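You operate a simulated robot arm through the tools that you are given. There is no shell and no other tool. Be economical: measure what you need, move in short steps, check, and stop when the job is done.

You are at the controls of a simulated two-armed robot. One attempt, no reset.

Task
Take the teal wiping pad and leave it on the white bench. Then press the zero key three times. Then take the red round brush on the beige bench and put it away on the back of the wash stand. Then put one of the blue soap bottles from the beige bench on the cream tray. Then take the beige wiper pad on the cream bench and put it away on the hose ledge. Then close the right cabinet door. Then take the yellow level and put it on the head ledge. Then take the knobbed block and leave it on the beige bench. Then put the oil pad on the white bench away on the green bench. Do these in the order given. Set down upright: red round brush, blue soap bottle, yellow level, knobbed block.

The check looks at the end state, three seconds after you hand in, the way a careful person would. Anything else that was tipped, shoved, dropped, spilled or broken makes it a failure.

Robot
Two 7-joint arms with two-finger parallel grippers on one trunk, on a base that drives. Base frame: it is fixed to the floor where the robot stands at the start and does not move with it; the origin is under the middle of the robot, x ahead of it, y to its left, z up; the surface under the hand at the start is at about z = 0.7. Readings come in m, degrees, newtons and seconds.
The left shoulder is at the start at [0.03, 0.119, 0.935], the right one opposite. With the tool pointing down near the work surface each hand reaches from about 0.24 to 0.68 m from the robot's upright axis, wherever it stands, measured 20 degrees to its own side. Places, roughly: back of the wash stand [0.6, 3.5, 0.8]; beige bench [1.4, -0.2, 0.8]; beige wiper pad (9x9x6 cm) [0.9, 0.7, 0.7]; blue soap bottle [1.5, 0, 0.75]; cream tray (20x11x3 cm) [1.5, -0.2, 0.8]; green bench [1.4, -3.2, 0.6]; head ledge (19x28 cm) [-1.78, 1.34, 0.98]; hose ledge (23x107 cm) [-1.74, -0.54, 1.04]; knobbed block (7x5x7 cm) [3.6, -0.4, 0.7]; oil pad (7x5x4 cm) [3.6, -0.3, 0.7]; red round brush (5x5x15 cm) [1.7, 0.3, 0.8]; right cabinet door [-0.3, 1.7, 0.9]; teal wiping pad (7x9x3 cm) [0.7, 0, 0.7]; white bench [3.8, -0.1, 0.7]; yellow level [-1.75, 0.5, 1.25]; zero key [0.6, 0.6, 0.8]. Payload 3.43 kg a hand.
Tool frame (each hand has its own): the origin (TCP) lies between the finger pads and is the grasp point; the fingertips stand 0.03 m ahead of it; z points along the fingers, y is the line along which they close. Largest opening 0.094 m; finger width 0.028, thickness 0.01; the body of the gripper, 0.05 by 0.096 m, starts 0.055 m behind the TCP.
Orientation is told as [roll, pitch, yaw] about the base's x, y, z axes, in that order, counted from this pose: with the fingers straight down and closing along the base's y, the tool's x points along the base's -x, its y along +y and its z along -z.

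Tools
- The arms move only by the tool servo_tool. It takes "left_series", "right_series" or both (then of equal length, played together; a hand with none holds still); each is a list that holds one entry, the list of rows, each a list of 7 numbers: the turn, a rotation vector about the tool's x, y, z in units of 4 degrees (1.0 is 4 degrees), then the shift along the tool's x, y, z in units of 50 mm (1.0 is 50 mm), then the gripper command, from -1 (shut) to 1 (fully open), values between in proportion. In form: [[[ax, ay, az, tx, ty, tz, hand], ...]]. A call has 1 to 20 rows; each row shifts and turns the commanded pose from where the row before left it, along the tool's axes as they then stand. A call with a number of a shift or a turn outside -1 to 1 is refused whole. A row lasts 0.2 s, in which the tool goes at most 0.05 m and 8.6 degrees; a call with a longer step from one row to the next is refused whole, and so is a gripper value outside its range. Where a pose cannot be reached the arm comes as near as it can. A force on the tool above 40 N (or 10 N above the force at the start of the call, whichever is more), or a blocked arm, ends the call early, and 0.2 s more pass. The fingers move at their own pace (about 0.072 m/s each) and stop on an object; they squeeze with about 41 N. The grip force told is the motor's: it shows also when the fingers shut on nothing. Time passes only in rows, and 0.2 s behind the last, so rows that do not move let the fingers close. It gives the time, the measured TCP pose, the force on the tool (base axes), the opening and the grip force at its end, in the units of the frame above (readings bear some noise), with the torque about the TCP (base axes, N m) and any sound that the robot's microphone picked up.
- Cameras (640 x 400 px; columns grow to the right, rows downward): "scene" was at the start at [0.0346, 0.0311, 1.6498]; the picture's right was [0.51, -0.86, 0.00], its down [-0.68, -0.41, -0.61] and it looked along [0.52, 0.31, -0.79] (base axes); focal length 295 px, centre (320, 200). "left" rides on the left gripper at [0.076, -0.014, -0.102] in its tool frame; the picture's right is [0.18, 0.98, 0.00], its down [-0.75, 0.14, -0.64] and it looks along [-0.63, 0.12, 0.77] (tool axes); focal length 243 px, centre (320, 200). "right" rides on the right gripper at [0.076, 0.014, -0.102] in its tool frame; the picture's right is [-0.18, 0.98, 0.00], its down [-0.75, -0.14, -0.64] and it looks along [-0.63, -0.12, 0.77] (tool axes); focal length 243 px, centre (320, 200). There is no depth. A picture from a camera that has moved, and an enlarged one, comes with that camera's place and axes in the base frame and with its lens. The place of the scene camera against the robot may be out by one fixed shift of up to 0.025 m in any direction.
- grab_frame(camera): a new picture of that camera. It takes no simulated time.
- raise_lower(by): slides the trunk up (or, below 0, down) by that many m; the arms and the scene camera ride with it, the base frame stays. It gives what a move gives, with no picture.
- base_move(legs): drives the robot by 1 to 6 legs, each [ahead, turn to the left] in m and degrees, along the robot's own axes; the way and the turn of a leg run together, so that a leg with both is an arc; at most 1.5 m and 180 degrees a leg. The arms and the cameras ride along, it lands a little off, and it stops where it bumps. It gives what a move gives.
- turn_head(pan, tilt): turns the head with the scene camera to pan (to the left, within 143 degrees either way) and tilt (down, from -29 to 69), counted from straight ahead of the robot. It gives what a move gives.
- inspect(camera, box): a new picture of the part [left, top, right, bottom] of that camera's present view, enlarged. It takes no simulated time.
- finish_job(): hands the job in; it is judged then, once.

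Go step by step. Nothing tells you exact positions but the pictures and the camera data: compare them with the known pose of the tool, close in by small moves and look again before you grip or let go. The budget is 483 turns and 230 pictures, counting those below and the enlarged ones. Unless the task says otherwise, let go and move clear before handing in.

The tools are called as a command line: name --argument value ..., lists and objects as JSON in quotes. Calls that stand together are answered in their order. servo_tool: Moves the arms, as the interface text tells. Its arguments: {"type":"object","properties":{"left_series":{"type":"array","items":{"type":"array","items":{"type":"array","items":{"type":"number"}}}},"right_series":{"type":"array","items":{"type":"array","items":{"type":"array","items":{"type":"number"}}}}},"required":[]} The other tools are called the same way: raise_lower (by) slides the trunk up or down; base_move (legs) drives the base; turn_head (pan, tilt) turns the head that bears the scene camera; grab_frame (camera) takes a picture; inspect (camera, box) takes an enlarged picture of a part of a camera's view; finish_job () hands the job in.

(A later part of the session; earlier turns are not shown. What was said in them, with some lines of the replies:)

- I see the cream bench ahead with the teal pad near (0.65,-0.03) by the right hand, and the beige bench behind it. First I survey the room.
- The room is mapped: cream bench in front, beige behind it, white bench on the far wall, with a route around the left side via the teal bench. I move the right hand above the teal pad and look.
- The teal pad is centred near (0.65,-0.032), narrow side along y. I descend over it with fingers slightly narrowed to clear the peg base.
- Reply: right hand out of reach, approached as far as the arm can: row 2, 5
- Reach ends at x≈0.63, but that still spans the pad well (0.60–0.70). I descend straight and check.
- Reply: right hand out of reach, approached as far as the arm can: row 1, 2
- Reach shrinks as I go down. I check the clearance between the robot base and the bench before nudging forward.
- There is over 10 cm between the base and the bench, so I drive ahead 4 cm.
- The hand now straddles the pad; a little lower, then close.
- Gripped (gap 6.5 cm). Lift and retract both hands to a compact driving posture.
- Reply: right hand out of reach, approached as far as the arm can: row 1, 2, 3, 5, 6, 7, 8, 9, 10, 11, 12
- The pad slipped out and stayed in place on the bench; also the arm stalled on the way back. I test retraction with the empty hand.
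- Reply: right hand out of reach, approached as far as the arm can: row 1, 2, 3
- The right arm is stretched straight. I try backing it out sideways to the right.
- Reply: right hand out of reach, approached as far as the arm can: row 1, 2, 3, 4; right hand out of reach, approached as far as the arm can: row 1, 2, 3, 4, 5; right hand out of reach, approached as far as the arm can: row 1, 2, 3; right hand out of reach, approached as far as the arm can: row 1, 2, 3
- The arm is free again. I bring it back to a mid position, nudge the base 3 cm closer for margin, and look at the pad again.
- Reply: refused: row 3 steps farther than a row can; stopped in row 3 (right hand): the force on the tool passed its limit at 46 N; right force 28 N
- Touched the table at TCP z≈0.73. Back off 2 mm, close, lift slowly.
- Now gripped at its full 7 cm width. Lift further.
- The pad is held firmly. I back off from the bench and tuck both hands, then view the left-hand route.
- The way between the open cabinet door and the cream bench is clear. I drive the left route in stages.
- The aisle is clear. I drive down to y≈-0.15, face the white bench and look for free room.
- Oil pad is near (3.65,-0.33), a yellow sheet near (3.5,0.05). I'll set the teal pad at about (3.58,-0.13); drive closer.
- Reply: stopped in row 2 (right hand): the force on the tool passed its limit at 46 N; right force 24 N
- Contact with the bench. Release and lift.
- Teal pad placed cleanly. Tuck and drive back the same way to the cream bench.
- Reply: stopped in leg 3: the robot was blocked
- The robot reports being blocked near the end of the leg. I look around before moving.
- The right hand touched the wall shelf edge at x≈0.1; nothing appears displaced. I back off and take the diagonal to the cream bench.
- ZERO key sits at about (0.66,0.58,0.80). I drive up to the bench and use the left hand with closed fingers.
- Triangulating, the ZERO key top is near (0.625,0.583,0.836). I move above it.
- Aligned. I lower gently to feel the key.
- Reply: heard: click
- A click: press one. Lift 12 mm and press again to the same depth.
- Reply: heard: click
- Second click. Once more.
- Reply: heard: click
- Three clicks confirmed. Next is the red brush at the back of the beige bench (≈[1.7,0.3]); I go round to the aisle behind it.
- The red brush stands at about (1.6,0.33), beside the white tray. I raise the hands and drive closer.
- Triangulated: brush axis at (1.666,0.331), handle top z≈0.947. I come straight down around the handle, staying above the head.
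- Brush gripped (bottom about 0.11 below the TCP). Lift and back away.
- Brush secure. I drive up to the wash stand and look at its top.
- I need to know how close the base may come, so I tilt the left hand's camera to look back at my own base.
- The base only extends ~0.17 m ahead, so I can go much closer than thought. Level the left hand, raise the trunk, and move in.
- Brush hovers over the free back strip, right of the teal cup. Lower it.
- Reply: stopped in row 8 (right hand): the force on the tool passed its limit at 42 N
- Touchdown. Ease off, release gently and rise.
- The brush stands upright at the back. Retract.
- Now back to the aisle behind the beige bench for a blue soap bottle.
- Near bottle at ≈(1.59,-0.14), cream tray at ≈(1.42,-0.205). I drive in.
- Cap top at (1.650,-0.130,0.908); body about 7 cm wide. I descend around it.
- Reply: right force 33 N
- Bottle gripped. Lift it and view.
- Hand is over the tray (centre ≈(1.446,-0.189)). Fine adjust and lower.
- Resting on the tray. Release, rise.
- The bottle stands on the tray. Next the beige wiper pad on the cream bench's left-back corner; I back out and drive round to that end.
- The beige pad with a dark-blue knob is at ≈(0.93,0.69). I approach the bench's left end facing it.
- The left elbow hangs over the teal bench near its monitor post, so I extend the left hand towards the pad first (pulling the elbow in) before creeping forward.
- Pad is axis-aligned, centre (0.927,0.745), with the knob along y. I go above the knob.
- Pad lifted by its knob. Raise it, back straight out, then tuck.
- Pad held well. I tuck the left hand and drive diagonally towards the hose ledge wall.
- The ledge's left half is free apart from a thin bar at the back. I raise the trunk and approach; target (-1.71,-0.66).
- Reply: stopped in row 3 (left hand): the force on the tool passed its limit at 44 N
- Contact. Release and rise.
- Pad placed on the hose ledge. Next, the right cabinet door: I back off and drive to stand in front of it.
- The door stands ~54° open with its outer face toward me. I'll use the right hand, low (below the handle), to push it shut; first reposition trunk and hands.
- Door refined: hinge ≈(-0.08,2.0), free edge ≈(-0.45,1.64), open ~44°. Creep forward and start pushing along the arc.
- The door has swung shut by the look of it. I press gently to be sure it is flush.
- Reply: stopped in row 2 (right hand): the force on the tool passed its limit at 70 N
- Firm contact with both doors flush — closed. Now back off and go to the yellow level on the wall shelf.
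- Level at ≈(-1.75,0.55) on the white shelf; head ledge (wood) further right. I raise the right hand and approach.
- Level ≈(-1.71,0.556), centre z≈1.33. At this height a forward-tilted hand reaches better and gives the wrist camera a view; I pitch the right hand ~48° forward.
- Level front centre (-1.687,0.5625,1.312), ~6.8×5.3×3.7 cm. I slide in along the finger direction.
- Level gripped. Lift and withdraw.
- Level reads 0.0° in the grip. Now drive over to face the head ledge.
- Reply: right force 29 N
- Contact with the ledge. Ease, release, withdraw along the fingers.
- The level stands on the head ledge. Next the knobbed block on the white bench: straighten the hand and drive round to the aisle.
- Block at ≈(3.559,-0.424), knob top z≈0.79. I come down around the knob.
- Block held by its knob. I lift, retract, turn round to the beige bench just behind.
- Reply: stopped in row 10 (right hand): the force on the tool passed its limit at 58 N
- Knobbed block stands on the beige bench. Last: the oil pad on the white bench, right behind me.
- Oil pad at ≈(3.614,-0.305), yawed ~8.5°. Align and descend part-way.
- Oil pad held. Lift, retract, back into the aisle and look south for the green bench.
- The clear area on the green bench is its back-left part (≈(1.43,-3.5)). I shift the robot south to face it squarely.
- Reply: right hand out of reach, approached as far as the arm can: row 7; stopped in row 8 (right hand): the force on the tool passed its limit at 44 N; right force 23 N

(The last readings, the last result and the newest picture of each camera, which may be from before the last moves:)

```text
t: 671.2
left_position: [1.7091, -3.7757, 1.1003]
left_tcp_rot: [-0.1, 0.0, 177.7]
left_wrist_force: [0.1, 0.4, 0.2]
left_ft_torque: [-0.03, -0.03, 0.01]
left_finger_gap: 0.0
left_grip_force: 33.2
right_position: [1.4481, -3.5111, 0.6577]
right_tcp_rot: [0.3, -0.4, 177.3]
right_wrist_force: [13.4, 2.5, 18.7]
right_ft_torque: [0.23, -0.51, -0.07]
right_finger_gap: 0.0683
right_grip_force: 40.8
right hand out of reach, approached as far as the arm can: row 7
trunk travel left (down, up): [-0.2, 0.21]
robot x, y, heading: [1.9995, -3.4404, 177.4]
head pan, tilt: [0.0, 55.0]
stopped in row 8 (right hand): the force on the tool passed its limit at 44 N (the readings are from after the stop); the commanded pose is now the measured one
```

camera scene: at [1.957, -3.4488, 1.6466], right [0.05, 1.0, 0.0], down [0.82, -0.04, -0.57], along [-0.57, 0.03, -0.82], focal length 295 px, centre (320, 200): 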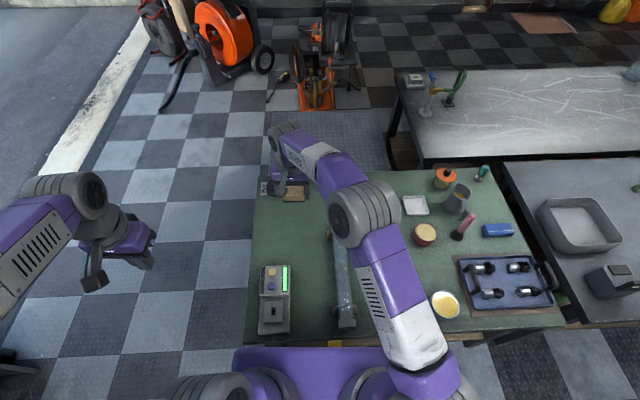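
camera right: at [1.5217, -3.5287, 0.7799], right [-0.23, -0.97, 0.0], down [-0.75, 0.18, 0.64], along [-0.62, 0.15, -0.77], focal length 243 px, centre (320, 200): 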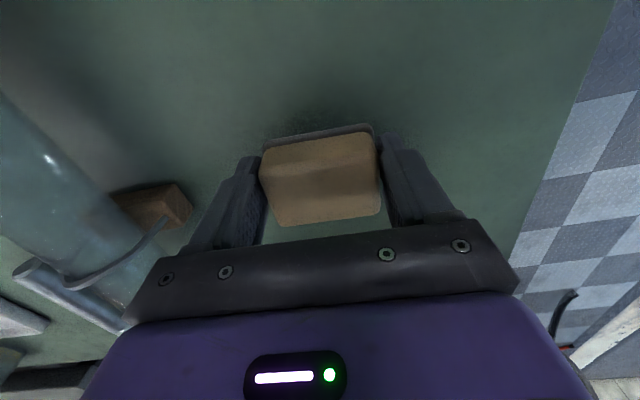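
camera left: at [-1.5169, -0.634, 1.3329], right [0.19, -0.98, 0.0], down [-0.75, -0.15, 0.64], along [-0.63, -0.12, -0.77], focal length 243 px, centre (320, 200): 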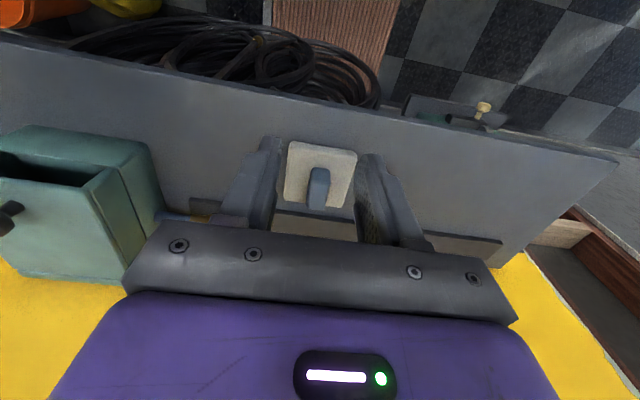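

Contact (bench ≈0.62). Release and lift, drifting slightly inward to avoid overstretch.

servo_tool --right_series '[[[0, 0, 0, 0, 0, -0.03, -1], [0, 0, 0, 0, 0, 0, 0.5], [0, 0, 0, 0, 0, 0, 0.75], [0, 0, 0, 0, 0, 0, 0.75], [0, 0, 0, 0, 0, -0.4, 0.75], [0, 0, 0, 0, 0, -0.8, 0.75], [0, 0, 0, 0, 0, -0.8, 0.75], [0, 0, 0, 0.2, 0, -0.8, 0.75]]]'

grab_frame --camera "right"

```text
t: 673.0
left_position: [1.7085, -3.7749, 1.0991]
left_tcp_rot: [-0.1, 0.0, 177.8]
left_wrist_force: [-0.4, 0.3, 0.4]
left_ft_torque: [0.01, -0.01, 0.04]
left_finger_gap: 0.0001
left_grip_force: 33.4
right_position: [1.4583, -3.5105, 0.7968]
right_tcp_rot: [0.4, -0.4, 177.3]
right_wrist_force: [-0.1, 0.2, 0.4]
right_ft_torque: [0.0, 0.02, -0.02]
right_finger_gap: 0.0821
right_grip_force: 0.1
trunk travel left (down, up): [-0.2, 0.21]
robot x, y, heading: [2.0004, -3.4398, 177.6]
head pan, tilt: [0.0, 55.0]
```

```text
84 pictures are left
camera right: at [1.5335, -3.5286, 0.898], right [-0.23, -0.97, 0.01], down [-0.74, 0.18, 0.65], along [-0.63, 0.14, -0.76], focal length 243 px, centre (320, 200)
```

right: 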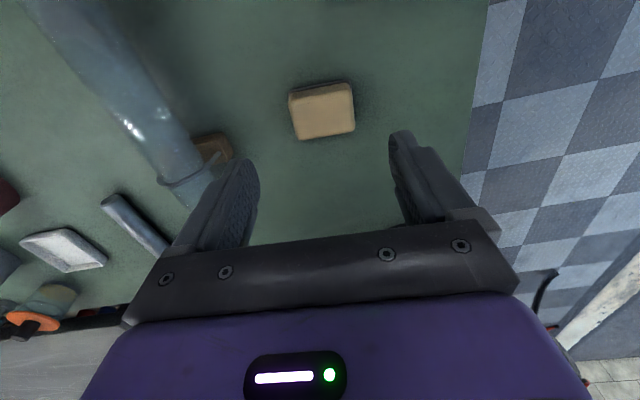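

Oil pad rests on the green bench. I retract clear and take a last look.

servo_tool --right_series '[[[0, 0, 0, 0.2, 0, -0.9, 1], [0, 0, 0, 0.4, 0, -0.8, 1], [0, 0, 0, 0.6, -0.2, -0.7, 1], [0, 0, 0, 0.8, -0.3, -0.3, 1], [0, 0, 0, 0.8, -0.3, 0, 1]]]'

base_move --legs '[[-0.5, 0]]'

turn_head --pan 0 --tilt 40

grab_frame --camera "scene"

turn_head --pan -60 --tilt 20

grab_frame --camera "scene"

```text
t: 674.2
left_position: [1.7087, -3.7755, 1.1004]
left_tcp_rot: [-0.1, 0.0, 177.8]
left_wrist_force: [0.6, 0.0, 0.2]
left_ft_torque: [0.01, 0.01, 0.05]
left_finger_gap: 0.0
left_grip_force: 33.4
right_position: [1.6019, -3.4768, 0.93]
right_tcp_rot: [0.3, -0.6, 177.2]
right_wrist_force: [0.5, -0.3, 0.9]
right_ft_torque: [0.0, -0.02, -0.02]
right_finger_gap: 0.0939
right_grip_force: 0.0
trunk travel left (down, up): [-0.2, 0.21]
robot x, y, heading: [1.996, -3.4442, 177.5]
head pan, tilt: [0.0, 55.0]
```

```text
t: 677.2
left_position: [2.2042, -3.7976, 1.0996]
left_tcp_rot: [-0.1, 0.0, 177.8]
left_wrist_force: [0.0, -0.5, -1.2]
left_ft_torque: [0.02, 0.02, 0.0]
left_finger_gap: 0.0001
left_grip_force: 33.3
right_position: [2.0959, -3.5005, 0.9309]
right_tcp_rot: [0.5, -0.5, 177.2]
right_wrist_force: [0.9, 0.3, -0.3]
right_ft_torque: [-0.01, 0.03, 0.02]
right_finger_gap: 0.0941
right_grip_force: 0.0
trunk travel left (down, up): [-0.2, 0.21]
robot x, y, heading: [2.4972, -3.4621, 177.5]
head pan, tilt: [0.0, 55.0]
```

```text
t: 677.9
left_position: [2.2019, -3.7971, 1.1003]
left_tcp_rot: [-0.1, 0.0, 177.7]
left_wrist_force: [-1.0, 0.3, 0.2]
left_ft_torque: [0.01, 0.01, -0.02]
left_finger_gap: 0.0
left_grip_force: 33.1
right_position: [2.0963, -3.4991, 0.9289]
right_tcp_rot: [0.4, -0.4, 177.3]
right_wrist_force: [-0.8, 0.8, 0.2]
right_ft_torque: [0.03, -0.03, 0.03]
right_finger_gap: 0.0942
right_grip_force: 0.1
trunk travel left (down, up): [-0.2, 0.21]
robot x, y, heading: [2.4946, -3.4648, 177.4]
head pan, tilt: [0.0, 40.0]
```

```text
83 pictures are left
camera scene: at [2.4403, -3.4702, 1.6673], right [0.05, 1.0, 0.0], down [0.64, -0.03, -0.77], along [-0.76, 0.03, -0.64], focal length 295 px, centre (320, 200)
```

scene: 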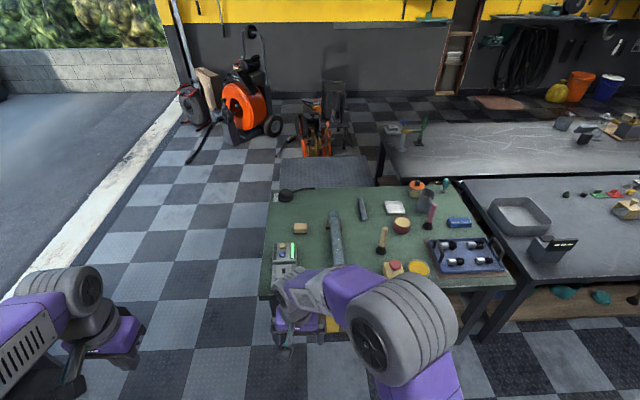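

```text
t: 679.2
left_position: [2.2028, -3.798, 1.0997]
left_tcp_rot: [0.0, -0.1, 177.8]
left_wrist_force: [-0.4, 0.5, -0.4]
left_ft_torque: [-0.03, -0.01, 0.01]
left_finger_gap: 0.0
left_grip_force: 33.2
right_position: [2.0963, -3.4995, 0.9292]
right_tcp_rot: [0.4, -0.4, 177.3]
right_wrist_force: [-0.3, 0.0, 0.8]
right_ft_torque: [-0.02, 0.03, 0.0]
right_finger_gap: 0.094
right_grip_force: 0.0
trunk travel left (down, up): [-0.2, 0.21]
robot x, y, heading: [2.4958, -3.462, 177.4]
head pan, tilt: [-60.0, 20.0]
```

```text
82 pictures are left
camera scene: at [2.4824, -3.3914, 1.6987], right [0.89, 0.46, 0.0], down [0.16, -0.3, -0.94], along [-0.43, 0.83, -0.34], focal length 295 px, centre (320, 200)
```

scene: 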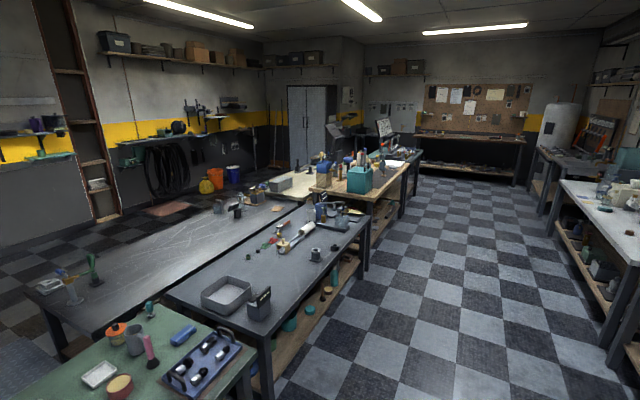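

Everything looks in order: the cabinet is shut, nothing is tipped, and the oil pad lies on the green bench. Handing in.

finish_job

```text
The job is handed in.
```

I did all nine steps in the order you gave, let go of everything, moved clear, and handed the job in. I don't know the check's result.

Three things happened along the way:
- **Teal pad:** it slipped out of the gripper on my first lift and stayed where it was. The second grip held.
- **Wall shelf:** the robot was blocked once near the shelf beside the wash stand, probably by the right arm touching it. Nothing looked moved in the pictures afterwards.
- **Knobbed block:** it stands on the dark mat on the beige bench, where the soap bottle had been, because the bare wood around it was too crowded.
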